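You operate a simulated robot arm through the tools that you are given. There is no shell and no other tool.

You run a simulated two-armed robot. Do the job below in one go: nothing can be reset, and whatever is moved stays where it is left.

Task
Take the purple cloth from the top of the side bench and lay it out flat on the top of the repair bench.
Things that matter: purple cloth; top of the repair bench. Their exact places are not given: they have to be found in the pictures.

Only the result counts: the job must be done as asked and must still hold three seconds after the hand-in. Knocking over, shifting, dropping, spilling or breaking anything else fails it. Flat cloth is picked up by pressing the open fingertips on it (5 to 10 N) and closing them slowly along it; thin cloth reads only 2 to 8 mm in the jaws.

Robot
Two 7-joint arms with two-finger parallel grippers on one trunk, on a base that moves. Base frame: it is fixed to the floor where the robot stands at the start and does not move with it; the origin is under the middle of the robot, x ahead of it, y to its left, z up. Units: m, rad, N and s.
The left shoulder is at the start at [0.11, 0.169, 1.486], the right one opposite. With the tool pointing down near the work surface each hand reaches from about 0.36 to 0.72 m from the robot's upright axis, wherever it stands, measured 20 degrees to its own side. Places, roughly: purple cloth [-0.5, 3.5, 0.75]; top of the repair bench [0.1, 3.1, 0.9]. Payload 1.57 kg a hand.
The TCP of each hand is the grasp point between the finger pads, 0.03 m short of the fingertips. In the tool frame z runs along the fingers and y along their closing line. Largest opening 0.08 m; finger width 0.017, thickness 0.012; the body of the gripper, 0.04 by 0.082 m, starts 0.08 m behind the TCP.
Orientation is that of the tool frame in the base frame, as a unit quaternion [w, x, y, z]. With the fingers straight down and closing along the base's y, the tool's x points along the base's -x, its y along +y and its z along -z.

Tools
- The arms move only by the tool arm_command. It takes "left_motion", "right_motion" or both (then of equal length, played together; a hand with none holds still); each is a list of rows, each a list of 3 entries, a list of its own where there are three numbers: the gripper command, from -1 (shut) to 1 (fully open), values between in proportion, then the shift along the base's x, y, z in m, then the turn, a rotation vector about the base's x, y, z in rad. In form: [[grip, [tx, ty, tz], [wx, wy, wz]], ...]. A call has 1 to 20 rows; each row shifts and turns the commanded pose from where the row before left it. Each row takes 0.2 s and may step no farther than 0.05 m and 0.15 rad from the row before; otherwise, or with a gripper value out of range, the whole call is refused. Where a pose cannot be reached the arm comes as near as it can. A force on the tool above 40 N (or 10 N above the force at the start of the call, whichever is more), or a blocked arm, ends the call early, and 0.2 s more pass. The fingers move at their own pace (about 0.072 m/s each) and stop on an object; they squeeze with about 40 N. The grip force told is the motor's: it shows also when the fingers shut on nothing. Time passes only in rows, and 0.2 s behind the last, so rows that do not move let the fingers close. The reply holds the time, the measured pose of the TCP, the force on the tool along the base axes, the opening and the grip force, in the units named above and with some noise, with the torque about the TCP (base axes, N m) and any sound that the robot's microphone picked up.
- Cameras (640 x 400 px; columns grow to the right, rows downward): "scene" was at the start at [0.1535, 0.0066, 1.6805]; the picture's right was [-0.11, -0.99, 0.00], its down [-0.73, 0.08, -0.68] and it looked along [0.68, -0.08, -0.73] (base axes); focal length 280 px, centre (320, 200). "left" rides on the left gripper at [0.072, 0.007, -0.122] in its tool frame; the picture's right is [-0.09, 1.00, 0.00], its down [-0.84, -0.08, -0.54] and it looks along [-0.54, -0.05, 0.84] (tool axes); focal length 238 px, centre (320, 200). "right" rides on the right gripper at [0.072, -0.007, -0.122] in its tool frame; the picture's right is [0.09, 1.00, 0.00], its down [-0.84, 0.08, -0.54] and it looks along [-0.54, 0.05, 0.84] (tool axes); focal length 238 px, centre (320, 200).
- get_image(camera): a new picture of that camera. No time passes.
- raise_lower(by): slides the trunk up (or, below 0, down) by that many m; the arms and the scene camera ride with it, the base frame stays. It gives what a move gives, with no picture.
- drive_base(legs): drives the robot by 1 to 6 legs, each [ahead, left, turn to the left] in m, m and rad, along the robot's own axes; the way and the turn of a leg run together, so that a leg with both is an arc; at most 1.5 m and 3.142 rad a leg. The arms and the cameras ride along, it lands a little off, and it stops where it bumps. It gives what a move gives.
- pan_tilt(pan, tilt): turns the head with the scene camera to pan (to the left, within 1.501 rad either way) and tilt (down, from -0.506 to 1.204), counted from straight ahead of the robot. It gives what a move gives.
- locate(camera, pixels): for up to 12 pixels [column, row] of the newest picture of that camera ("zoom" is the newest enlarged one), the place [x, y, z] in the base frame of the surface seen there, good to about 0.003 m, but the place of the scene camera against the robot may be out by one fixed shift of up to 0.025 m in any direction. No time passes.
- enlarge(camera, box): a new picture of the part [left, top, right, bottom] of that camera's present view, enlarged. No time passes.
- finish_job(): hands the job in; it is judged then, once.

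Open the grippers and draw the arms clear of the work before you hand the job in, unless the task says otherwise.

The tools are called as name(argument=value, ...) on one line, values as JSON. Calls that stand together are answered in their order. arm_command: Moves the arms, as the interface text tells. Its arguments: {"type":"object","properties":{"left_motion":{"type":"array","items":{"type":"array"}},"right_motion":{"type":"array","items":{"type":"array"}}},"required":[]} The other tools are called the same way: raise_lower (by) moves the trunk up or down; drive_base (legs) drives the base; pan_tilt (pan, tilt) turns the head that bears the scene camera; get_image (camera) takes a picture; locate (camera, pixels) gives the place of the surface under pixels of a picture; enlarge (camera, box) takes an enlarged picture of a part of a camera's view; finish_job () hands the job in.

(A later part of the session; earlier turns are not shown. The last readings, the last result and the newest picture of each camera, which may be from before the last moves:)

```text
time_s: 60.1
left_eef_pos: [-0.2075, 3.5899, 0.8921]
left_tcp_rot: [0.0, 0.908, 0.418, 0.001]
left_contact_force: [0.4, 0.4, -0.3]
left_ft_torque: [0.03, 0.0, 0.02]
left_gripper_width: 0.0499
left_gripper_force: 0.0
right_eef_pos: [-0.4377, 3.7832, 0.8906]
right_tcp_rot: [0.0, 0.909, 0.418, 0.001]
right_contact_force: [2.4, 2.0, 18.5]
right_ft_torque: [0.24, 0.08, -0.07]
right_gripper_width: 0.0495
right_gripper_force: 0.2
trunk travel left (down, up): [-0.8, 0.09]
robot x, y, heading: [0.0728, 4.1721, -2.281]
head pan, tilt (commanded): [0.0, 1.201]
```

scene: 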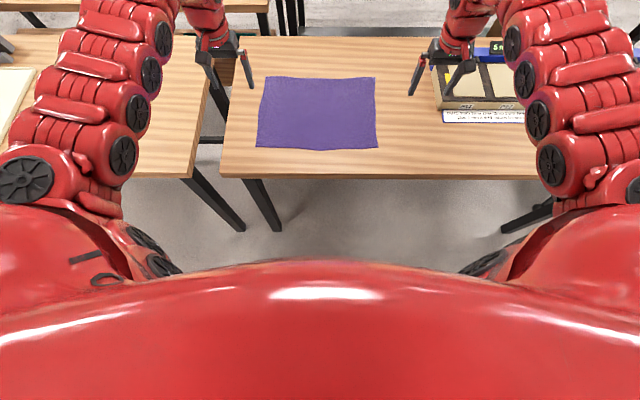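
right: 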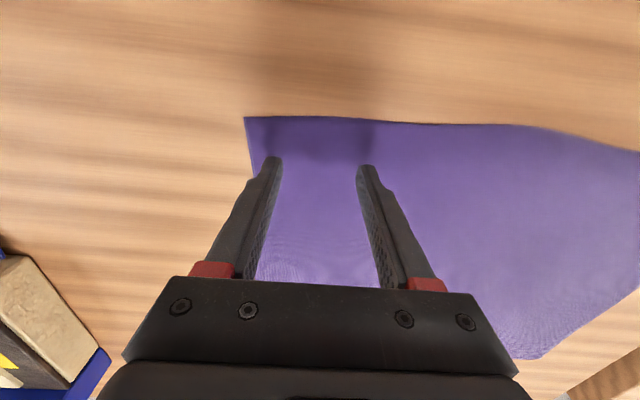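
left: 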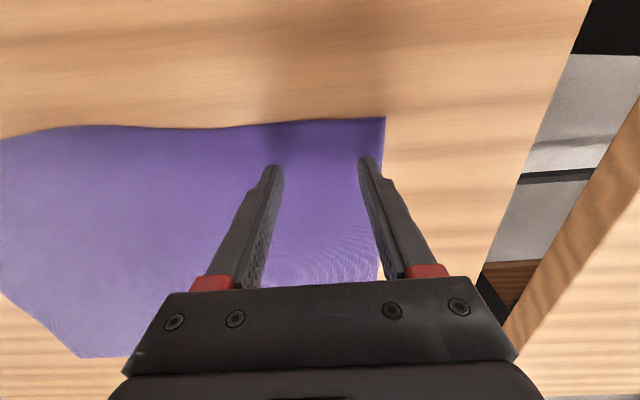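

The left lost contact and the right rose to 18.5 N. I correct the left by -0.6 mm and the right by +0.8 mm and let it settle.

arm_command(left_motion=[[0.25, [0, 0, -0.0006], [0, 0, 0]], [0.25, [0, 0, 0], [0, 0, 0]], [0.25, [0, 0, 0], [0, 0, 0]]], right_motion=[[0.25, [0, 0, 0.0008], [0, 0, 0]], [0.25, [0, 0, 0], [0, 0, 0]], [0.25, [0, 0, 0], [0, 0, 0]]])

```text
time_s: 60.9
left_eef_pos: [-0.2092, 3.5885, 0.8928]
left_tcp_rot: [-0.001, 0.908, 0.419, 0.0]
left_contact_force: [-0.1, 0.3, 0.5]
left_ft_torque: [0.01, 0.02, 0.0]
left_gripper_width: 0.05
left_gripper_force: 0.0
right_eef_pos: [-0.438, 3.7848, 0.891]
right_tcp_rot: [-0.001, 0.909, 0.417, 0.001]
right_contact_force: [1.2, 2.5, 10.1]
right_ft_torque: [0.2, 0.05, -0.06]
right_gripper_width: 0.0497
right_gripper_force: 0.0
trunk travel left (down, up): [-0.8, 0.09]
robot x, y, heading: [0.0758, 4.1739, -2.278]
head pan, tilt (commanded): [0.0, 1.201]
```

The right hand presses at about 10 N. I close the right jaws slowly now, in half, while the left holds still.

arm_command(right_motion=[[0.15, [0, 0, 0], [0, 0, 0]], [0.05, [0, 0, 0], [0, 0, 0]], [-0.05, [0, 0, 0], [0, 0, 0]], [-0.15, [0, 0, 0], [0, 0, 0]], [-0.25, [0, 0, 0], [0, 0, 0]]])

get_image(camera="right")

```text
time_s: 62.1
left_eef_pos: [-0.2099, 3.5869, 0.891]
left_tcp_rot: [0.0, 0.908, 0.419, 0.0]
left_contact_force: [-1.6, 1.6, 3.0]
left_ft_torque: [0.02, 0.01, 0.02]
left_gripper_width: 0.0496
left_gripper_force: 0.1
right_eef_pos: [-0.4386, 3.7844, 0.8914]
right_tcp_rot: [0.0, 0.908, 0.418, 0.0]
right_contact_force: [0.8, -1.7, 7.8]
right_ft_torque: [0.04, 0.05, 0.01]
right_gripper_width: 0.0284
right_gripper_force: 0.0
trunk travel left (down, up): [-0.8, 0.09]
robot x, y, heading: [0.0754, 4.1749, -2.277]
head pan, tilt (commanded): [0.0, 1.201]
```

```text
taken
```

right: 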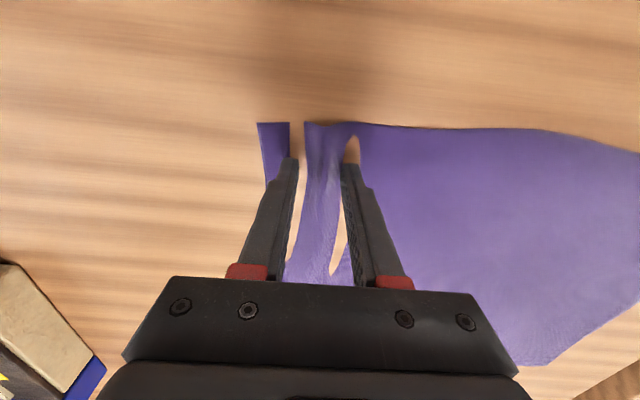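

A fold is rising between the right fingers at (320,170), force 7.8 N. I keep closing to shut.

arm_command(right_motion=[[-0.35, [0, 0, 0], [0, 0, 0]], [-0.45, [0, 0, 0], [0, 0, 0]], [-0.55, [0, 0, 0], [0, 0, 0]], [-0.65, [0, 0, 0], [0, 0, 0]], [-0.75, [0, 0, 0], [0, 0, 0]], [-0.85, [0, 0, 0], [0, 0, 0]], [-1, [0, 0, 0], [0, 0, 0]], [-1, [0, 0, 0], [0, 0, 0]], [-1, [0, 0, 0], [0, 0, 0]]])

get_image(camera="right")

```text
time_s: 64.1
left_eef_pos: [-0.2093, 3.5875, 0.8912]
left_tcp_rot: [0.0, 0.908, 0.419, -0.001]
left_contact_force: [-2.2, 1.1, 3.3]
left_ft_torque: [0.05, 0.08, -0.02]
left_gripper_width: 0.0493
left_gripper_force: 0.1
right_eef_pos: [-0.4382, 3.7834, 0.8912]
right_tcp_rot: [-0.001, 0.908, 0.418, 0.0]
right_contact_force: [4.2, -3.0, 9.3]
right_ft_torque: [-0.07, -0.07, 0.04]
right_gripper_width: 0.0021
right_gripper_force: 23.8
trunk travel left (down, up): [-0.8, 0.09]
robot x, y, heading: [0.0746, 4.1708, -2.281]
head pan, tilt (commanded): [0.0, 1.201]
```

```text
taken
```

right: 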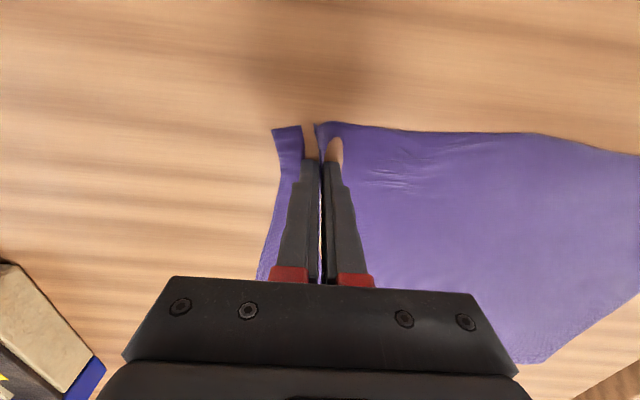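

The right jaws read 2.1 mm with grip force rising: cloth is caught. The left presses at 3.3 N; I lower it 0.4 mm and check.

arm_command(left_motion=[[0.25, [0, 0, -0.0005], [0, 0, 0]], [0.25, [0, 0, 0], [0, 0, 0]], [0.25, [0, 0, 0], [0, 0, 0]]], right_motion=[[-1, [0, 0, 0], [0, 0, 0]], [-1, [0, 0, 0], [0, 0, 0]], [-1, [0, 0, 0], [0, 0, 0]]])

```text
time_s: 64.9
left_eef_pos: [-0.2103, 3.5863, 0.8913]
left_tcp_rot: [0.001, 0.908, 0.419, 0.0]
left_contact_force: [-1.4, 0.9, 2.5]
left_ft_torque: [0.0, 0.01, -0.01]
left_gripper_width: 0.0494
left_gripper_force: 0.0
right_eef_pos: [-0.4383, 3.7839, 0.8912]
right_tcp_rot: [-0.001, 0.909, 0.418, 0.0]
right_contact_force: [4.8, -1.8, 9.3]
right_ft_torque: [-0.06, -0.05, -0.01]
right_gripper_width: 0.0021
right_gripper_force: 23.7
trunk travel left (down, up): [-0.8, 0.09]
robot x, y, heading: [0.072, 4.1742, -2.279]
head pan, tilt (commanded): [0.0, 1.201]
```

The left still presses only at 2.5 N; I lower it a further 0.8 mm.

arm_command(left_motion=[[0.25, [0, 0, -0.0008], [0, 0, 0]], [0.25, [0, 0, 0], [0, 0, 0]], [0.25, [0, 0, 0], [0, 0, 0]]], right_motion=[[-1, [0, 0, 0], [0, 0, 0]], [-1, [0, 0, 0], [0, 0, 0]], [-1, [0, 0, 0], [0, 0, 0]]])

```text
time_s: 65.7
left_eef_pos: [-0.2098, 3.5889, 0.8906]
left_tcp_rot: [0.0, 0.908, 0.419, 0.0]
left_contact_force: [1.3, 0.1, 10.2]
left_ft_torque: [0.02, -0.04, 0.02]
left_gripper_width: 0.0497
left_gripper_force: 0.1
right_eef_pos: [-0.4378, 3.7831, 0.8918]
right_tcp_rot: [-0.001, 0.909, 0.418, 0.001]
right_contact_force: [2.1, -3.4, 5.8]
right_ft_torque: [-0.05, -0.11, -0.01]
right_gripper_width: 0.0018
right_gripper_force: 23.4
trunk travel left (down, up): [-0.8, 0.09]
robot x, y, heading: [0.0737, 4.1755, -2.281]
head pan, tilt (commanded): [0.0, 1.201]
```

The left is now at 10.2 N; I close it slowly in the same way.

arm_command(left_motion=[[0.15, [0, 0, 0], [0, 0, 0]], [0.05, [0, 0, 0], [0, 0, 0]], [-0.05, [0, 0, 0], [0, 0, 0]], [-0.15, [0, 0, 0], [0, 0, 0]], [-0.25, [0, 0, 0], [0, 0, 0]]], right_motion=[[-1, [0, 0, 0], [0, 0, 0]], [-1, [0, 0, 0], [0, 0, 0]], [-1, [0, 0, 0], [0, 0, 0]], [-1, [0, 0, 0], [0, 0, 0]], [-1, [0, 0, 0], [0, 0, 0]]])

get_image(camera="left")

```text
time_s: 66.9
left_eef_pos: [-0.2111, 3.5886, 0.8917]
left_tcp_rot: [0.002, 0.908, 0.419, 0.0]
left_contact_force: [-2.5, 2.4, 12.4]
left_ft_torque: [0.11, 0.06, -0.01]
left_gripper_width: 0.0306
left_gripper_force: 0.1
right_eef_pos: [-0.4394, 3.7831, 0.8914]
right_tcp_rot: [0.0, 0.908, 0.418, 0.001]
right_contact_force: [2.7, -2.4, 3.8]
right_ft_torque: [-0.07, -0.07, 0.01]
right_gripper_width: 0.0021
right_gripper_force: 23.7
trunk travel left (down, up): [-0.8, 0.09]
robot x, y, heading: [0.0752, 4.1717, -2.28]
head pan, tilt (commanded): [0.0, 1.201]
```

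```text
taken
```

left: 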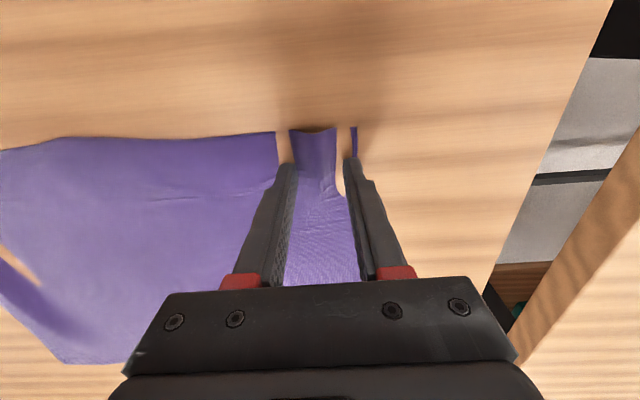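

A fold is forming between the left fingers at (315,170). I keep closing the left to shut.

arm_command(left_motion=[[-0.35, [0, 0, 0], [0, 0, 0]], [-0.45, [0, 0, 0], [0, 0, 0]], [-0.55, [0, 0, 0], [0, 0, 0]], [-0.65, [0, 0, 0], [0, 0, 0]], [-0.75, [0, 0, 0], [0, 0, 0]], [-0.85, [0, 0, 0], [0, 0, 0]], [-1, [0, 0, 0], [0, 0, 0]], [-1, [0, 0, 0], [0, 0, 0]], [-1, [0, 0, 0], [0, 0, 0]]], right_motion=[[-1, [0, 0, 0], [0, 0, 0]], [-1, [0, 0, 0], [0, 0, 0]], [-1, [0, 0, 0], [0, 0, 0]], [-1, [0, 0, 0], [0, 0, 0]], [-1, [0, 0, 0], [0, 0, 0]], [-1, [0, 0, 0], [0, 0, 0]], [-1, [0, 0, 0], [0, 0, 0]], [-1, [0, 0, 0], [0, 0, 0]], [-1, [0, 0, 0], [0, 0, 0]]])

get_image(camera="left")

get_image(camera="scene")

```text
time_s: 68.9
left_eef_pos: [-0.2119, 3.5904, 0.8909]
left_tcp_rot: [0.001, 0.908, 0.419, 0.001]
left_contact_force: [-26.0, 22.5, 12.9]
left_ft_torque: [0.68, 0.86, -0.06]
left_gripper_width: 0.0025
left_gripper_force: 23.9
right_eef_pos: [-0.4373, 3.7836, 0.8919]
right_tcp_rot: [0.001, 0.908, 0.418, 0.001]
right_contact_force: [24.7, -21.9, 3.8]
right_ft_torque: [-0.65, -0.72, 0.01]
right_gripper_width: 0.0024
right_gripper_force: 24.0
trunk travel left (down, up): [-0.8, 0.09]
robot x, y, heading: [0.0689, 4.1739, -2.277]
head pan, tilt (commanded): [0.0, 1.201]
```

```text
taken
```

left: 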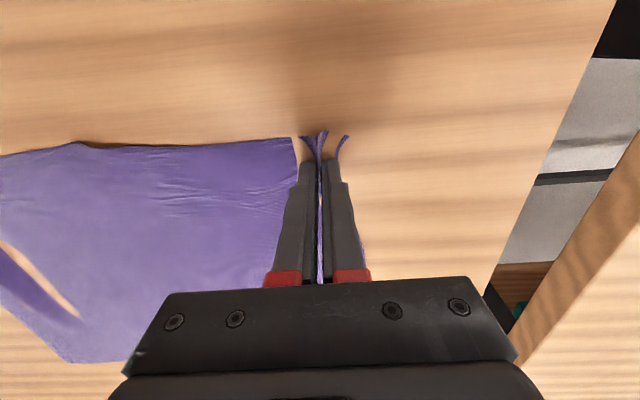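

```text
taken
```

scene: 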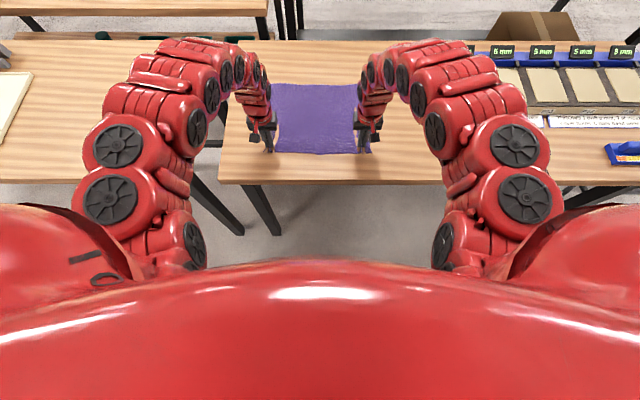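

Both jaws hold cloth (2.5 and 2.4 mm, 24 N grip), but it's stretched taut between the hands (about 34 N). I bring the hands toward each other about 4–5 mm each and lift slightly.

arm_command(left_motion=[[-1, [-0.002, 0.0017, 0.0005], [0, 0, 0]], [-1, [-0.0015, 0.0013, 0.001], [0, 0, 0]], [-1, [0, 0, 0.002], [0, 0, 0]], [-1, [0, 0, 0], [0, 0, 0]]], right_motion=[[-1, [0.002, -0.0017, 0.0005], [0, 0, 0]], [-1, [0.0015, -0.0013, 0.001], [0, 0, 0]], [-1, [0, 0, 0.002], [0, 0, 0]], [-1, [0, 0, 0], [0, 0, 0]]])

```text
time_s: 69.9
left_eef_pos: [-0.2123, 3.5896, 0.8917]
left_tcp_rot: [0.0, 0.908, 0.42, 0.001]
left_contact_force: [-11.1, 9.4, -0.4]
left_ft_torque: [0.32, 0.36, 0.0]
left_gripper_width: 0.0021
left_gripper_force: 23.8
right_eef_pos: [-0.4356, 3.7791, 0.893]
right_tcp_rot: [-0.002, 0.909, 0.418, 0.001]
right_contact_force: [12.8, -10.1, -0.1]
right_ft_torque: [-0.31, -0.34, 0.06]
right_gripper_width: 0.002
right_gripper_force: 23.6
trunk travel left (down, up): [-0.8, 0.09]
robot x, y, heading: [0.0735, 4.1725, -2.278]
head pan, tilt (commanded): [0.0, 1.201]
```

Tension is down to 15 N and both grips hold. I ease the hands 1.5 mm more together, then lift the first 8 cm with a slight forward drift to remain within reach.

arm_command(left_motion=[[-1, [-0.0013, 0.0011, 0.003], [0, 0, 0]], [-1, [-0.0044, -0.0052, 0.015], [0, 0, 0]], [-1, [-0.0044, -0.0052, 0.02], [0, 0, 0]], [-1, [-0.0044, -0.0052, 0.02], [0, 0, 0]], [-1, [-0.0044, -0.0052, 0.02], [0, 0, 0]], [-1, [0, 0, 0], [0, 0, 0]]], right_motion=[[-1, [0.0013, -0.0011, 0.003], [0, 0, 0]], [-1, [-0.0044, -0.0052, 0.015], [0, 0, 0]], [-1, [-0.0044, -0.0052, 0.02], [0, 0, 0]], [-1, [-0.0044, -0.0052, 0.02], [0, 0, 0]], [-1, [-0.0044, -0.0052, 0.02], [0, 0, 0]], [-1, [0, 0, 0], [0, 0, 0]]])

get_image(camera="scene")

get_image(camera="left")

get_image(camera="right")

```text
time_s: 71.3
left_eef_pos: [-0.2344, 3.5698, 0.9712]
left_tcp_rot: [0.0, 0.908, 0.419, 0.001]
left_contact_force: [-8.4, 5.8, -0.4]
left_ft_torque: [0.2, 0.26, -0.03]
left_gripper_width: 0.0024
left_gripper_force: 23.4
right_eef_pos: [-0.4537, 3.7585, 0.9725]
right_tcp_rot: [-0.001, 0.909, 0.418, 0.002]
right_contact_force: [8.2, -6.7, -0.2]
right_ft_torque: [-0.23, -0.24, 0.06]
right_gripper_width: 0.0019
right_gripper_force: 23.7
trunk travel left (down, up): [-0.8, 0.09]
robot x, y, heading: [0.0738, 4.1736, -2.285]
head pan, tilt (commanded): [0.0, 1.201]
```

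```text
taken
```

scene: 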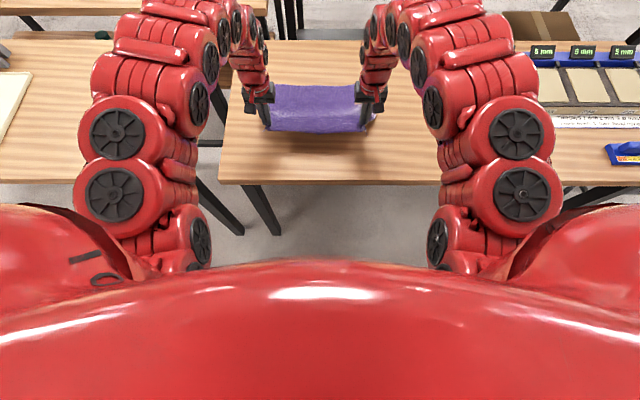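

```text
taken
```

left: 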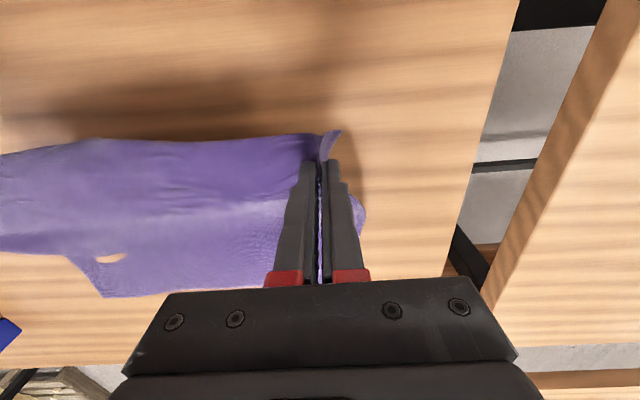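

```text
taken
```

right: 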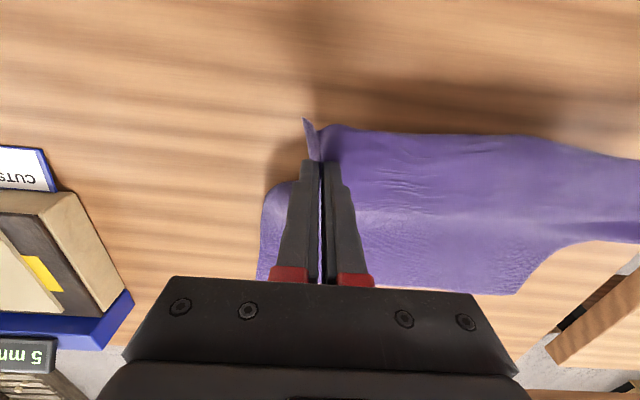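

The cloth is up at the near edge, held by both hands. I continue lifting to about z=1.10, drifting forward.

arm_command(left_motion=[[-1, [-0.0052, -0.006, 0.022], [0, 0, 0]], [-1, [-0.0052, -0.006, 0.022], [0, 0, 0]], [-1, [-0.0052, -0.006, 0.022], [0, 0, 0]], [-1, [-0.0052, -0.006, 0.022], [0, 0, 0]], [-1, [-0.0052, -0.006, 0.022], [0, 0, 0]], [-1, [-0.0052, -0.006, 0.02], [0, 0, 0]], [-1, [0, 0, 0], [0, 0, 0]]], right_motion=[[-1, [-0.0052, -0.006, 0.022], [0, 0, 0]], [-1, [-0.0052, -0.006, 0.022], [0, 0, 0]], [-1, [-0.0052, -0.006, 0.022], [0, 0, 0]], [-1, [-0.0052, -0.006, 0.022], [0, 0, 0]], [-1, [-0.0052, -0.006, 0.022], [0, 0, 0]], [-1, [-0.0052, -0.006, 0.02], [0, 0, 0]], [-1, [0, 0, 0], [0, 0, 0]]])

get_image(camera="scene")

```text
time_s: 72.9
left_eef_pos: [-0.266, 3.5343, 1.1]
left_tcp_rot: [0.0, 0.908, 0.418, 0.001]
left_contact_force: [-6.9, 5.9, 0.1]
left_ft_torque: [0.17, 0.2, -0.01]
left_gripper_width: 0.002
left_gripper_force: 23.4
right_eef_pos: [-0.4838, 3.7226, 1.1027]
right_tcp_rot: [-0.001, 0.908, 0.418, 0.003]
right_contact_force: [5.6, -5.1, -0.5]
right_ft_torque: [-0.18, -0.23, 0.07]
right_gripper_width: 0.002
right_gripper_force: 23.3
trunk travel left (down, up): [-0.8, 0.09]
robot x, y, heading: [0.0776, 4.1815, -2.28]
head pan, tilt (commanded): [0.0, 1.201]
```

```text
taken
```

scene: 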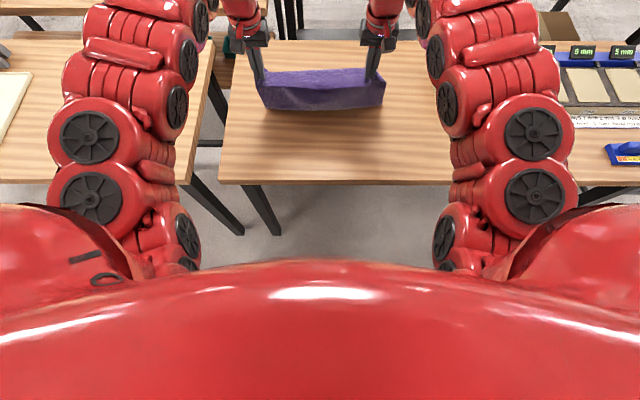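

Both hands hold at z=1.10. I raise the trunk 0.085 m to clear the hanging edge off the bench.

raise_lower(by=0.085)

pan_tilt(pan=0.15, tilt=0.9)

get_image(camera="scene")

get_image(camera="left")

```text
time_s: 74.1
left_eef_pos: [-0.2661, 3.5352, 1.1854]
left_tcp_rot: [0.0, 0.908, 0.419, 0.001]
left_contact_force: [-5.6, 4.2, 0.0]
left_ft_torque: [0.08, 0.19, 0.0]
left_gripper_width: 0.0022
left_gripper_force: 24.4
right_eef_pos: [-0.4842, 3.7213, 1.1877]
right_tcp_rot: [-0.001, 0.909, 0.417, 0.001]
right_contact_force: [5.4, -5.1, -0.2]
right_ft_torque: [-0.11, -0.15, 0.07]
right_gripper_width: 0.0018
right_gripper_force: 23.5
trunk travel left (down, up): [-0.885, 0.005]
robot x, y, heading: [0.074, 4.1741, -2.28]
head pan, tilt (commanded): [0.0, 1.201]
```

```text
time_s: 74.9
left_eef_pos: [-0.2651, 3.5349, 1.185]
left_tcp_rot: [0.0, 0.908, 0.418, 0.001]
left_contact_force: [-6.4, 4.7, -0.4]
left_ft_torque: [0.14, 0.16, -0.01]
left_gripper_width: 0.0021
left_gripper_force: 23.8
right_eef_pos: [-0.4835, 3.7219, 1.1878]
right_tcp_rot: [-0.001, 0.908, 0.418, 0.002]
right_contact_force: [5.1, -5.1, -1.4]
right_ft_torque: [-0.12, -0.19, 0.04]
right_gripper_width: 0.0019
right_gripper_force: 24.1
trunk travel left (down, up): [-0.885, 0.005]
robot x, y, heading: [0.0722, 4.1768, -2.28]
head pan, tilt (commanded): [0.15, 0.901]
```

```text
taken
```

scene: 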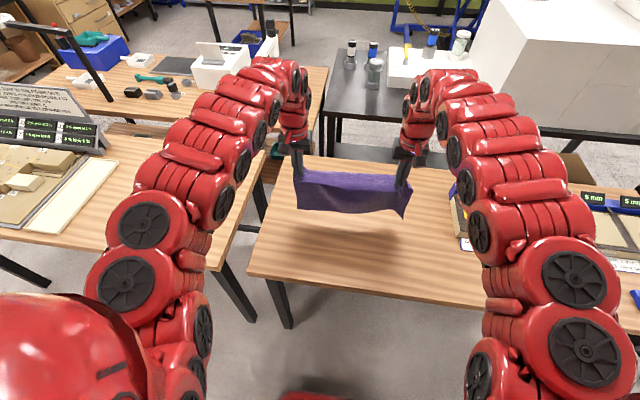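

```text
taken
```

left: 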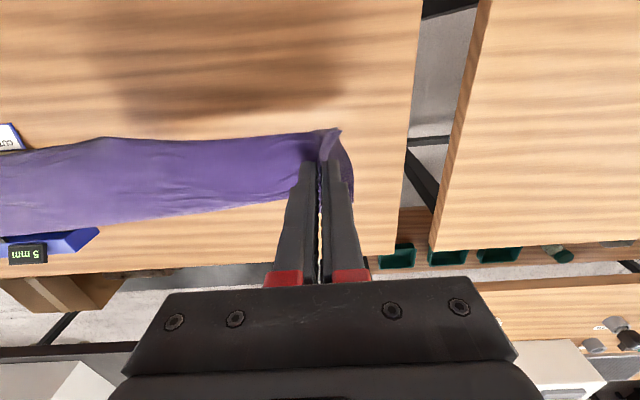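

The cloth hangs freely between the hands, clear of the bench. I locate the mat/strip edge and the free end of the repair bench for the target, and the red object at the bottom that may be my base front.

locate(camera="scene", pixels=[[116, 164], [100, 185], [50, 232], [255, 185], [218, 260], [130, 245], [262, 200], [252, 268], [310, 396], [100, 132], [40, 90], [350, 205]])

enlarge(camera="scene", box=[0, 60, 320, 260])

```text
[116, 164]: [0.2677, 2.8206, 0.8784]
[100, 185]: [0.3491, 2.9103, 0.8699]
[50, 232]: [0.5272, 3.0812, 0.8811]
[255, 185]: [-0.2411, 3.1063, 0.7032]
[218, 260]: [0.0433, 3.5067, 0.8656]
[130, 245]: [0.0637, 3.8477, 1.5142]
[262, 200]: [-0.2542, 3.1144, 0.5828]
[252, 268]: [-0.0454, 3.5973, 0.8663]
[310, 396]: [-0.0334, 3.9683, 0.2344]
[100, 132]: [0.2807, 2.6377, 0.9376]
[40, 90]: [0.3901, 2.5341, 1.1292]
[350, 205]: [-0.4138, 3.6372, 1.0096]
```

```text
2.00 times, centred on (160, 160) of scene
```

zoom: 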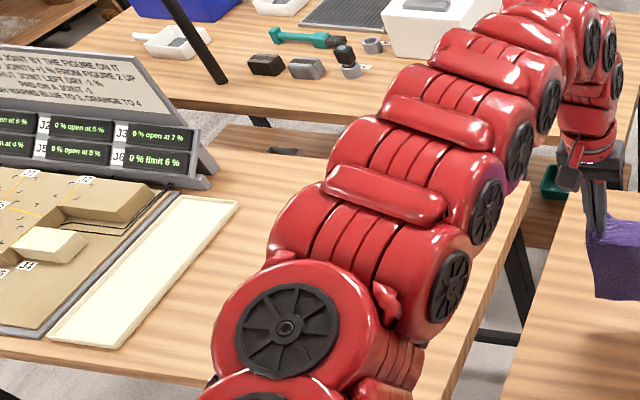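

My base front is only about 0.235 m ahead of my axis, so I can stand with the bench edge at 0.3 m. The free area on the repair bench spans 0.62 m sideways between the strip and the bench end; I drive 0.718 m to the left with the cloth hanging.

drive_base(legs=[[0, 0.36, 0], [0, 0.358, 0]])

get_image(camera="scene")

get_image(camera="left")

get_image(camera="right")

```text
time_s: 79.1
left_eef_pos: [0.2805, 3.0678, 1.1856]
left_tcp_rot: [0.001, 0.909, 0.418, 0.001]
left_contact_force: [-5.4, 5.1, 0.3]
left_ft_torque: [0.15, 0.18, -0.02]
left_gripper_width: 0.0022
left_gripper_force: 24.0
right_eef_pos: [0.0621, 3.2545, 1.188]
right_tcp_rot: [0.0, 0.908, 0.418, 0.002]
right_contact_force: [5.8, -4.0, 0.2]
right_ft_torque: [-0.14, -0.16, 0.05]
right_gripper_width: 0.0021
right_gripper_force: 23.5
trunk travel left (down, up): [-0.885, 0.005]
robot x, y, heading: [0.6235, 3.7072, -2.278]
head pan, tilt (commanded): [0.15, 0.901]
```

```text
taken
```

scene: 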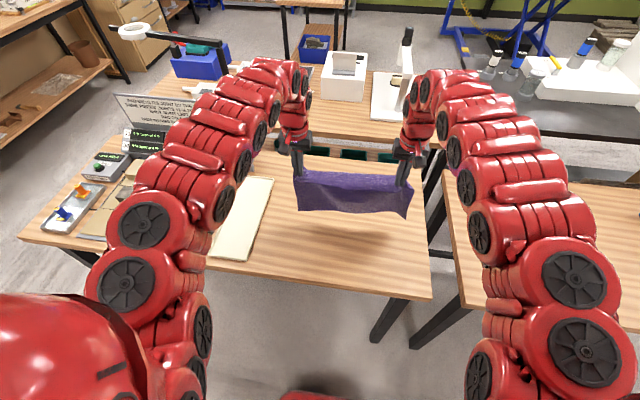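

```text
taken
```

left: 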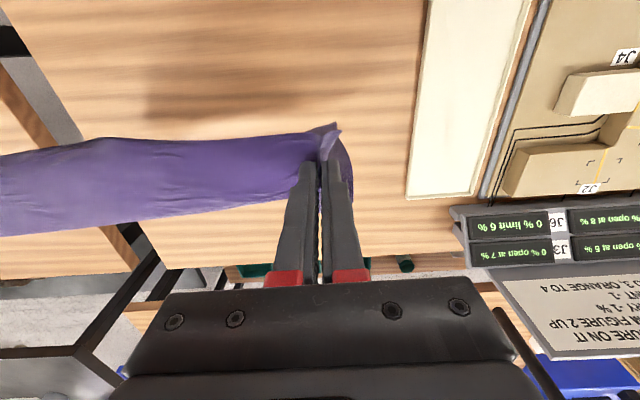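

```text
taken
```

right: 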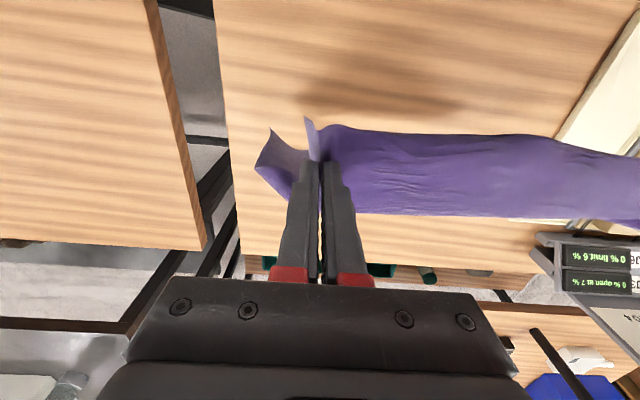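

I'm in position sideways (v≈1.94). I locate the strip's edge with the left camera and the bench end and front edge with the right camera for precise margins.

locate(camera="left", pixels=[[422, 30], [413, 120], [406, 195], [470, 196], [380, 100], [452, 225], [350, 250], [200, 100]])

locate(camera="right", pixels=[[222, 40], [236, 180], [245, 240], [400, 252], [400, 40], [620, 30], [300, 250]])

locate(camera="scene", pixels=[[428, 296], [215, 262], [330, 278], [272, 180], [238, 258], [310, 396], [420, 200]])

```text
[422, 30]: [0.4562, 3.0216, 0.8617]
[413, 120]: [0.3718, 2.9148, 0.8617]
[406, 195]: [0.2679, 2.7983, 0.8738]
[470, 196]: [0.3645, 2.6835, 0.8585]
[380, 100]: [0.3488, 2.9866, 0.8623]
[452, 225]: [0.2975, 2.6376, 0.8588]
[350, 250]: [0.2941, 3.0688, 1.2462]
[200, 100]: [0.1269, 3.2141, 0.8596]
```

```text
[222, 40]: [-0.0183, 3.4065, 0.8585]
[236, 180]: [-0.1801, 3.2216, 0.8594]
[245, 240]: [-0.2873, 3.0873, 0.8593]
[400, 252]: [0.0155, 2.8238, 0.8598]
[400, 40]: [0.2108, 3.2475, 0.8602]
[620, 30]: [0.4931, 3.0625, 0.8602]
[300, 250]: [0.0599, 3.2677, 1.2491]
```

```text
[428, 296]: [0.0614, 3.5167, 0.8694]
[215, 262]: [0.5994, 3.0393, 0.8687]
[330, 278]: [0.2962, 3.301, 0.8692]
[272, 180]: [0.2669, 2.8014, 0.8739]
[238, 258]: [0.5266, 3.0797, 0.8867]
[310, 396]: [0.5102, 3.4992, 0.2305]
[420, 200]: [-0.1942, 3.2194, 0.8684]
```

The free zone is v 1.62–2.235 and my hand centre is at 1.929, just in the middle. I drive 0.21 m ahead so the hanging edge is above the far part of the free area (hands at u≈2.30).

drive_base(legs=[[0.21, 0, -0.002]])

arm_command(left_motion=[[-1, [0, 0, 0], [0, 0, 0]], [-1, [0, 0, 0], [0, 0, 0]], [-1, [0, 0, 0], [0, 0, 0]], [-1, [0, 0, 0], [0, 0, 0]], [-1, [0, 0, 0], [0, 0, 0]]], right_motion=[[-1, [0, 0, 0], [0, 0, 0]], [-1, [0, 0, 0], [0, 0, 0]], [-1, [0, 0, 0], [0, 0, 0]], [-1, [0, 0, 0], [0, 0, 0]], [-1, [0, 0, 0], [0, 0, 0]]])

get_image(camera="scene")

get_image(camera="left")

get_image(camera="right")

```text
time_s: 80.7
left_eef_pos: [0.1495, 2.92, 1.1871]
left_tcp_rot: [-0.001, 0.909, 0.417, 0.0]
left_contact_force: [-6.3, 5.0, 0.7]
left_ft_torque: [0.14, 0.18, -0.01]
left_gripper_width: 0.0017
left_gripper_force: 24.2
right_eef_pos: [-0.0672, 3.1056, 1.1903]
right_tcp_rot: [0.0, 0.909, 0.417, 0.0]
right_contact_force: [6.2, -5.3, 0.5]
right_ft_torque: [-0.15, -0.16, 0.08]
right_gripper_width: 0.0021
right_gripper_force: 23.6
trunk travel left (down, up): [-0.885, 0.005]
robot x, y, heading: [0.4895, 3.5551, -2.282]
head pan, tilt (commanded): [0.15, 0.901]
```

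```text
time_s: 81.9
left_eef_pos: [0.1499, 2.9179, 1.1853]
left_tcp_rot: [0.0, 0.909, 0.418, 0.001]
left_contact_force: [-3.8, 3.6, -0.3]
left_ft_torque: [0.08, 0.15, -0.05]
left_gripper_width: 0.0023
left_gripper_force: 23.6
right_eef_pos: [-0.0686, 3.1042, 1.188]
right_tcp_rot: [0.0, 0.909, 0.416, 0.002]
right_contact_force: [4.7, -4.2, -0.2]
right_ft_torque: [-0.13, -0.14, 0.03]
right_gripper_width: 0.002
right_gripper_force: 23.6
trunk travel left (down, up): [-0.885, 0.005]
robot x, y, heading: [0.4919, 3.5551, -2.286]
head pan, tilt (commanded): [0.15, 0.901]
```

```text
taken
```

scene: 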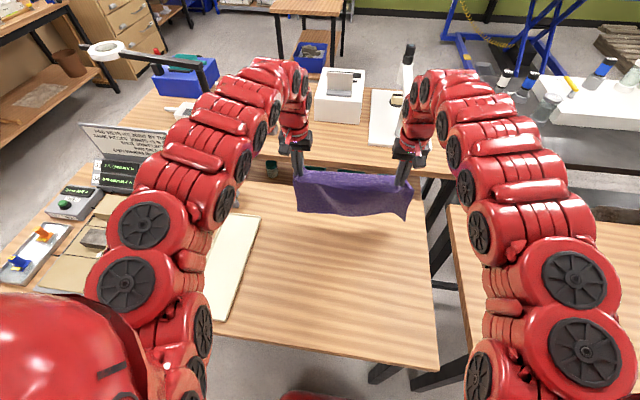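

```text
taken
```

left: 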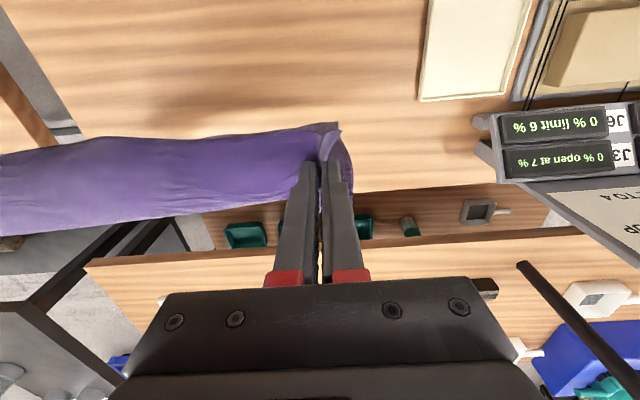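

```text
taken
```

right: 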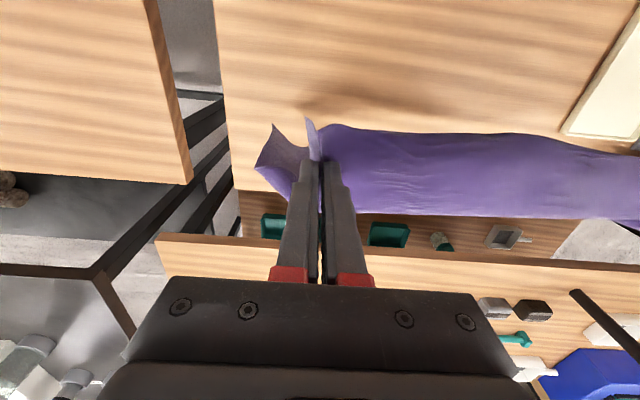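

The cloth hangs over the far part of the free area (hands at u≈2.31). I now lower so the hanging edge touches down, then move the hands down and back toward me so the cloth starts laying from its far edge.

arm_command(left_motion=[[-1, [0.001, 0.0012, -0.015], [0, 0, 0]], [-1, [0.002, 0.0023, -0.015], [0, 0, 0]], [-1, [0.0062, 0.0072, -0.011], [0, 0, 0]], [-1, [0.0062, 0.0072, -0.011], [0, 0, 0]], [-1, [0.0062, 0.0072, -0.011], [0, 0, 0]], [-1, [0.0062, 0.0072, -0.011], [0, 0, 0]], [-1, [0.0062, 0.0072, -0.011], [0, 0, 0]], [-1, [0, 0, 0], [0, 0, 0]]], right_motion=[[-1, [0.001, 0.0012, -0.015], [0, 0, 0]], [-1, [0.002, 0.0023, -0.015], [0, 0, 0]], [-1, [0.0062, 0.0072, -0.011], [0, 0, 0]], [-1, [0.0062, 0.0072, -0.011], [0, 0, 0]], [-1, [0.0062, 0.0072, -0.011], [0, 0, 0]], [-1, [0.0062, 0.0072, -0.011], [0, 0, 0]], [-1, [0.0062, 0.0072, -0.011], [0, 0, 0]], [-1, [0, 0, 0], [0, 0, 0]]])

get_image(camera="scene")

get_image(camera="left")

get_image(camera="right")

```text
time_s: 83.7
left_eef_pos: [0.1832, 2.9568, 1.1]
left_tcp_rot: [0.0, 0.909, 0.418, 0.001]
left_contact_force: [-4.8, 4.2, 0.0]
left_ft_torque: [0.14, 0.15, -0.02]
left_gripper_width: 0.002
left_gripper_force: 24.0
right_eef_pos: [-0.0332, 3.1454, 1.1014]
right_tcp_rot: [-0.001, 0.909, 0.416, 0.003]
right_contact_force: [4.7, -4.1, -0.4]
right_ft_torque: [-0.12, -0.17, 0.03]
right_gripper_width: 0.0017
right_gripper_force: 24.0
trunk travel left (down, up): [-0.885, 0.005]
robot x, y, heading: [0.491, 3.5523, -2.284]
head pan, tilt (commanded): [0.15, 0.901]
```

```text
taken
```

scene: 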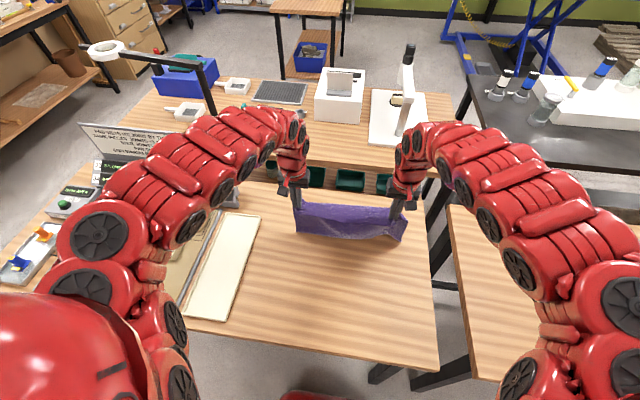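

```text
taken
```

left: 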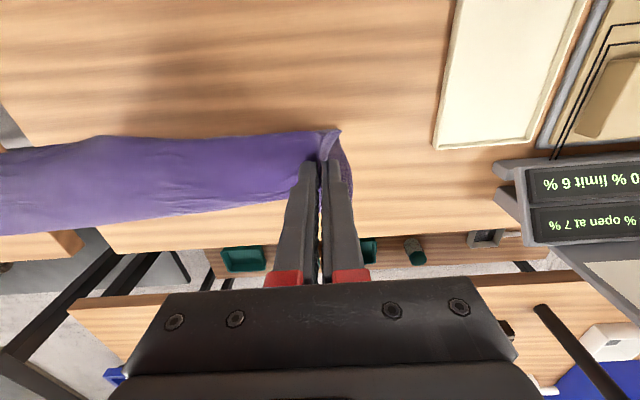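

```text
taken
```

right: 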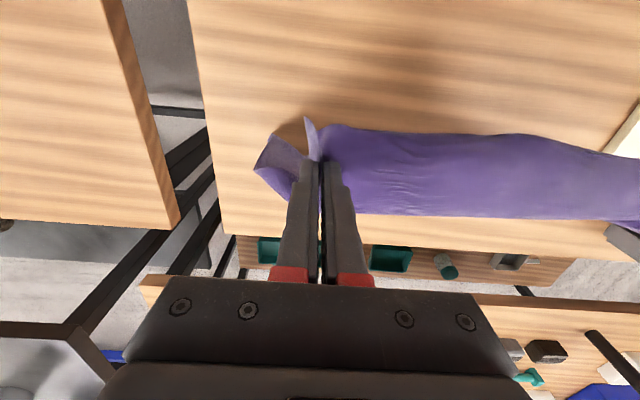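

I check the cloth's shape by locating points down its face in the scene view and around in the hand views.

locate(camera="scene", pixels=[[350, 206], [350, 214], [350, 222], [350, 230], [350, 237], [400, 236], [300, 230], [395, 225], [300, 205], [350, 245]])

locate(camera="left", pixels=[[250, 145], [250, 165], [250, 185], [250, 203], [120, 140], [120, 170], [120, 200], [120, 218], [345, 180], [345, 200]])

enlarge(camera="scene", box=[240, 150, 460, 290])

```text
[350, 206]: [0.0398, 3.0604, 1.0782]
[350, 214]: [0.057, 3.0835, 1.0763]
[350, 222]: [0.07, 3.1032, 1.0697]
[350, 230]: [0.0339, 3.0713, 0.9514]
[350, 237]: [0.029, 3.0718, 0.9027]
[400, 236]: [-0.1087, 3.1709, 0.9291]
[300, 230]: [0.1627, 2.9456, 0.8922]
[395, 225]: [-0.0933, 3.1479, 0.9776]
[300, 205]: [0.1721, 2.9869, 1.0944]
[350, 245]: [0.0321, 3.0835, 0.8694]
```

```text
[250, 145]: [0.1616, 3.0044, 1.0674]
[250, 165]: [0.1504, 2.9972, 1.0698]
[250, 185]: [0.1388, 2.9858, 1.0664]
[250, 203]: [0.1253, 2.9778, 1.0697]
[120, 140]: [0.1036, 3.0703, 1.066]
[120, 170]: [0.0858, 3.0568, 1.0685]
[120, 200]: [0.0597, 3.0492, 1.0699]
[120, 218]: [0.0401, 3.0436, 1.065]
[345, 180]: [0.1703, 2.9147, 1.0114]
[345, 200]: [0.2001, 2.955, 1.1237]
```

```text
2.86 times, centred on (350, 220) of scene
```

zoom: 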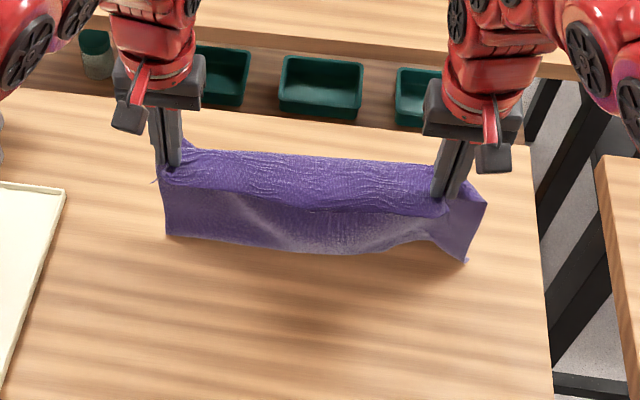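

The top of the cloth is taut between the hands at z≈1.068 with the rest hanging down behind; I check where the hanging part ends using the zoomed picture.

locate(camera="zoom", pixels=[[320, 215], [320, 230], [320, 240], [320, 246], [320, 250], [320, 254], [320, 258], [200, 232], [200, 238], [200, 244], [468, 258], [440, 235]])

```text
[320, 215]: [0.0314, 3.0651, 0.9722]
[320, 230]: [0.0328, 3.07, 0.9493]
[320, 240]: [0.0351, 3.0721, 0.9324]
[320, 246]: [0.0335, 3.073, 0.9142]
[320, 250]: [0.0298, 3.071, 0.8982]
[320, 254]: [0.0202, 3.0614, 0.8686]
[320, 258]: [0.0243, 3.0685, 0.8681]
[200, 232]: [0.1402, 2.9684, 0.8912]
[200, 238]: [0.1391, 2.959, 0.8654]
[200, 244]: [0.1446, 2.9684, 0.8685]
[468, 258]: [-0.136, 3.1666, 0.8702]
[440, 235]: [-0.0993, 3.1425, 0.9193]
```

The lower edge has reached the table (z≈0.868 in scene readings) with the rest curled away from me, as wanted. I back the base off 0.05 m, then lower further.

drive_base(legs=[[-0.05, 0, 0]])

arm_command(left_motion=[[-1, [0.0013, 0.0015, -0.012], [0, 0, 0]], [-1, [0.0013, 0.0015, -0.012], [0, 0, 0]], [-1, [0.0013, 0.0015, -0.012], [0, 0, 0]], [-1, [0.0013, 0.0015, -0.012], [0, 0, 0]], [-1, [0.0013, 0.0015, -0.012], [0, 0, 0]], [-1, [0, 0, 0], [0, 0, 0]]], right_motion=[[-1, [0.0013, 0.0015, -0.012], [0, 0, 0]], [-1, [0.0013, 0.0015, -0.012], [0, 0, 0]], [-1, [0.0013, 0.0015, -0.012], [0, 0, 0]], [-1, [0.0013, 0.0015, -0.012], [0, 0, 0]], [-1, [0.0013, 0.0015, -0.012], [0, 0, 0]], [-1, [0, 0, 0], [0, 0, 0]]])

enlarge(camera="scene", box=[240, 150, 460, 290])

get_image(camera="left")

get_image(camera="right")

```text
time_s: 84.6
left_eef_pos: [0.2106, 2.99, 1.0947]
left_tcp_rot: [-0.001, 0.909, 0.417, 0.004]
left_contact_force: [-4.8, 4.2, -0.2]
left_ft_torque: [0.16, 0.12, -0.04]
left_gripper_width: 0.0021
left_gripper_force: 23.6
right_eef_pos: [-0.0065, 3.1782, 1.0972]
right_tcp_rot: [-0.002, 0.909, 0.416, 0.005]
right_contact_force: [4.1, -3.9, -0.2]
right_ft_torque: [-0.07, -0.19, 0.04]
right_gripper_width: 0.0021
right_gripper_force: 23.7
trunk travel left (down, up): [-0.885, 0.005]
robot x, y, heading: [0.5227, 3.5902, -2.289]
head pan, tilt (commanded): [0.15, 0.901]
```

```text
time_s: 86.0
left_eef_pos: [0.2214, 3.0034, 1.0387]
left_tcp_rot: [0.0, 0.909, 0.416, 0.0]
left_contact_force: [-1.9, 2.6, -0.3]
left_ft_torque: [0.05, 0.13, -0.01]
left_gripper_width: 0.0021
left_gripper_force: 23.5
right_eef_pos: [0.0051, 3.1917, 1.0438]
right_tcp_rot: [-0.002, 0.909, 0.417, 0.002]
right_contact_force: [4.4, -3.0, 0.7]
right_ft_torque: [-0.09, -0.11, 0.01]
right_gripper_width: 0.0021
right_gripper_force: 24.1
trunk travel left (down, up): [-0.885, 0.005]
robot x, y, heading: [0.5227, 3.5924, -2.284]
head pan, tilt (commanded): [0.15, 0.901]
```

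```text
2.86 times, centred on (350, 220) of scene
```

zoom: 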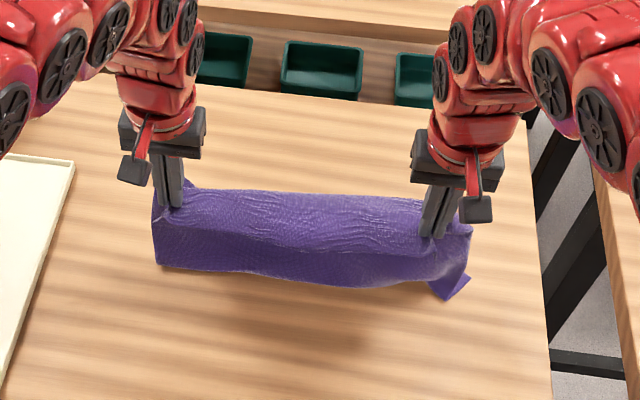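

```text
taken
```

left: 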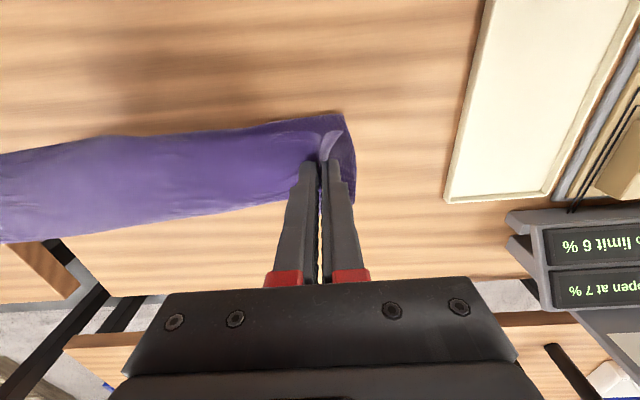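

```text
taken
```

right: 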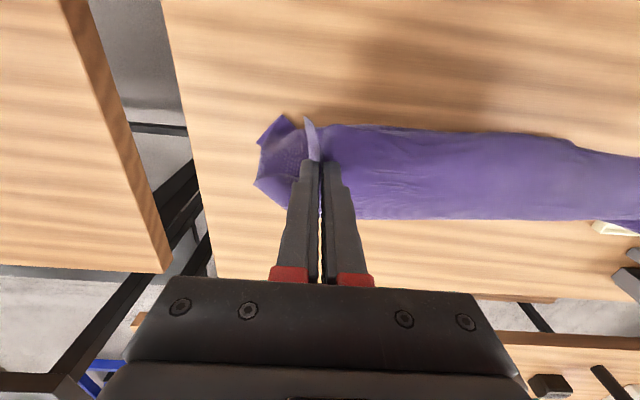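

A corner of the cloth shows on my side at (445,290) in the zoom; I must check which way the hanging part bends.

locate(camera="zoom", pixels=[[300, 200], [300, 235], [300, 245], [300, 255], [300, 265], [300, 275], [300, 282], [300, 290], [445, 285], [455, 292], [200, 255], [200, 266]])

locate(camera="right", pixels=[[280, 125], [265, 185], [280, 150], [290, 170], [400, 145], [400, 200], [340, 130]])

```text
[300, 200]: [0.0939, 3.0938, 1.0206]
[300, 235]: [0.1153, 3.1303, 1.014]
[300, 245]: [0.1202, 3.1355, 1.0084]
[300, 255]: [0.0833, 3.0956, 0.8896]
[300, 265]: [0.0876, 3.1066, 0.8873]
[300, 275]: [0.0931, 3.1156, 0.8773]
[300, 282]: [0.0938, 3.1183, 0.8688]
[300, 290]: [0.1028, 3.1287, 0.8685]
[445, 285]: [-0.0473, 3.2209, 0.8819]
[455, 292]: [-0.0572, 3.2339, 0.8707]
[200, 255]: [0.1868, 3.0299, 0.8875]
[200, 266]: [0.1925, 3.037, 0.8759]
```

```text
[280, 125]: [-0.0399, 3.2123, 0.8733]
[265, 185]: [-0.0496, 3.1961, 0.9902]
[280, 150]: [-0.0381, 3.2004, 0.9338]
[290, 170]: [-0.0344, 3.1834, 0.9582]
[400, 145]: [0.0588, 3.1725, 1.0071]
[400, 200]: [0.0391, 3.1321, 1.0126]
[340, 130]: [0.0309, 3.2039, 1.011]
```

The free edge has curled under toward me instead of away. I lift the cloth back up with the hands drifting forward, to hang freely again before a better lay.

arm_command(left_motion=[[-1, [-0.0042, -0.0049, 0.0147], [0, 0, 0]], [-1, [-0.0042, -0.0049, 0.0147], [0, 0, 0]], [-1, [-0.0042, -0.0049, 0.0147], [0, 0, 0]], [-1, [-0.0042, -0.0049, 0.0147], [0, 0, 0]], [-1, [-0.0042, -0.0049, 0.0147], [0, 0, 0]], [-1, [-0.0042, -0.0049, 0.0147], [0, 0, 0]], [-1, [-0.0042, -0.0049, 0.0147], [0, 0, 0]], [-1, [-0.0042, -0.0049, 0.0147], [0, 0, 0]], [-1, [-0.0042, -0.0049, 0.0147], [0, 0, 0]], [-1, [-0.0042, -0.0049, 0.0147], [0, 0, 0]], [-1, [0, 0, 0], [0, 0, 0]], [-1, [0, 0, 0], [0, 0, 0]]], right_motion=[[-1, [-0.0042, -0.0049, 0.0147], [0, 0, 0]], [-1, [-0.0042, -0.0049, 0.0147], [0, 0, 0]], [-1, [-0.0042, -0.0049, 0.0147], [0, 0, 0]], [-1, [-0.0042, -0.0049, 0.0147], [0, 0, 0]], [-1, [-0.0042, -0.0049, 0.0147], [0, 0, 0]], [-1, [-0.0042, -0.0049, 0.0147], [0, 0, 0]], [-1, [-0.0042, -0.0049, 0.0147], [0, 0, 0]], [-1, [-0.0042, -0.0049, 0.0147], [0, 0, 0]], [-1, [-0.0042, -0.0049, 0.0147], [0, 0, 0]], [-1, [-0.0042, -0.0049, 0.0147], [0, 0, 0]], [-1, [0, 0, 0], [0, 0, 0]], [-1, [0, 0, 0], [0, 0, 0]]])

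enlarge(camera="scene", box=[220, 130, 480, 290])

```text
time_s: 88.6
left_eef_pos: [0.1793, 2.9534, 1.1866]
left_tcp_rot: [0.0, 0.91, 0.416, 0.001]
left_contact_force: [-2.6, 3.9, 0.3]
left_ft_torque: [0.09, 0.07, -0.03]
left_gripper_width: 0.0024
left_gripper_force: 24.1
right_eef_pos: [-0.0385, 3.1399, 1.1887]
right_tcp_rot: [0.0, 0.909, 0.416, 0.001]
right_contact_force: [2.4, -2.1, -0.5]
right_ft_torque: [-0.1, -0.14, 0.02]
right_gripper_width: 0.002
right_gripper_force: 23.8
trunk travel left (down, up): [-0.885, 0.005]
robot x, y, heading: [0.5249, 3.5911, -2.281]
head pan, tilt (commanded): [0.15, 0.901]
```

```text
2.46 times, centred on (350, 210) of scene
```

zoom: 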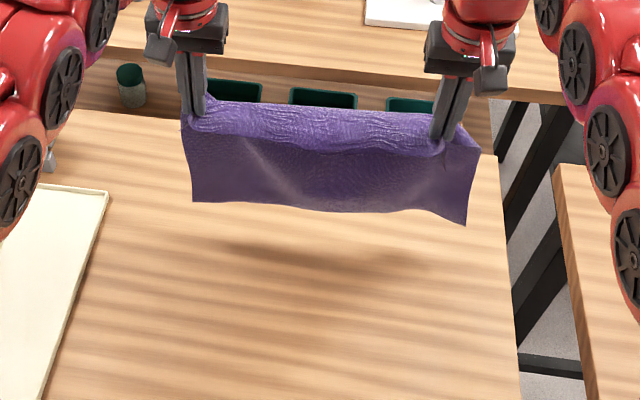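

The cloth hangs cleanly again. I measure its hanging face to know where the lower edge is.

locate(camera="zoom", pixels=[[300, 110], [300, 148], [300, 160], [300, 175], [300, 190], [300, 203], [300, 206], [210, 195], [455, 215], [440, 190]])

```text
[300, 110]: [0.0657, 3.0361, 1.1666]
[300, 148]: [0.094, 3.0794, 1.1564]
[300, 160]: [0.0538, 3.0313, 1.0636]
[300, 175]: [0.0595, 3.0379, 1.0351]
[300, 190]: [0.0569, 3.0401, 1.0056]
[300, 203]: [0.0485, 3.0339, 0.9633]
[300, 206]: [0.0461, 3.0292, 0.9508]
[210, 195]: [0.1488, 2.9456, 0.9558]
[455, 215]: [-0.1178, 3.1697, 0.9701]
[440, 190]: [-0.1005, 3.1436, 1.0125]
```

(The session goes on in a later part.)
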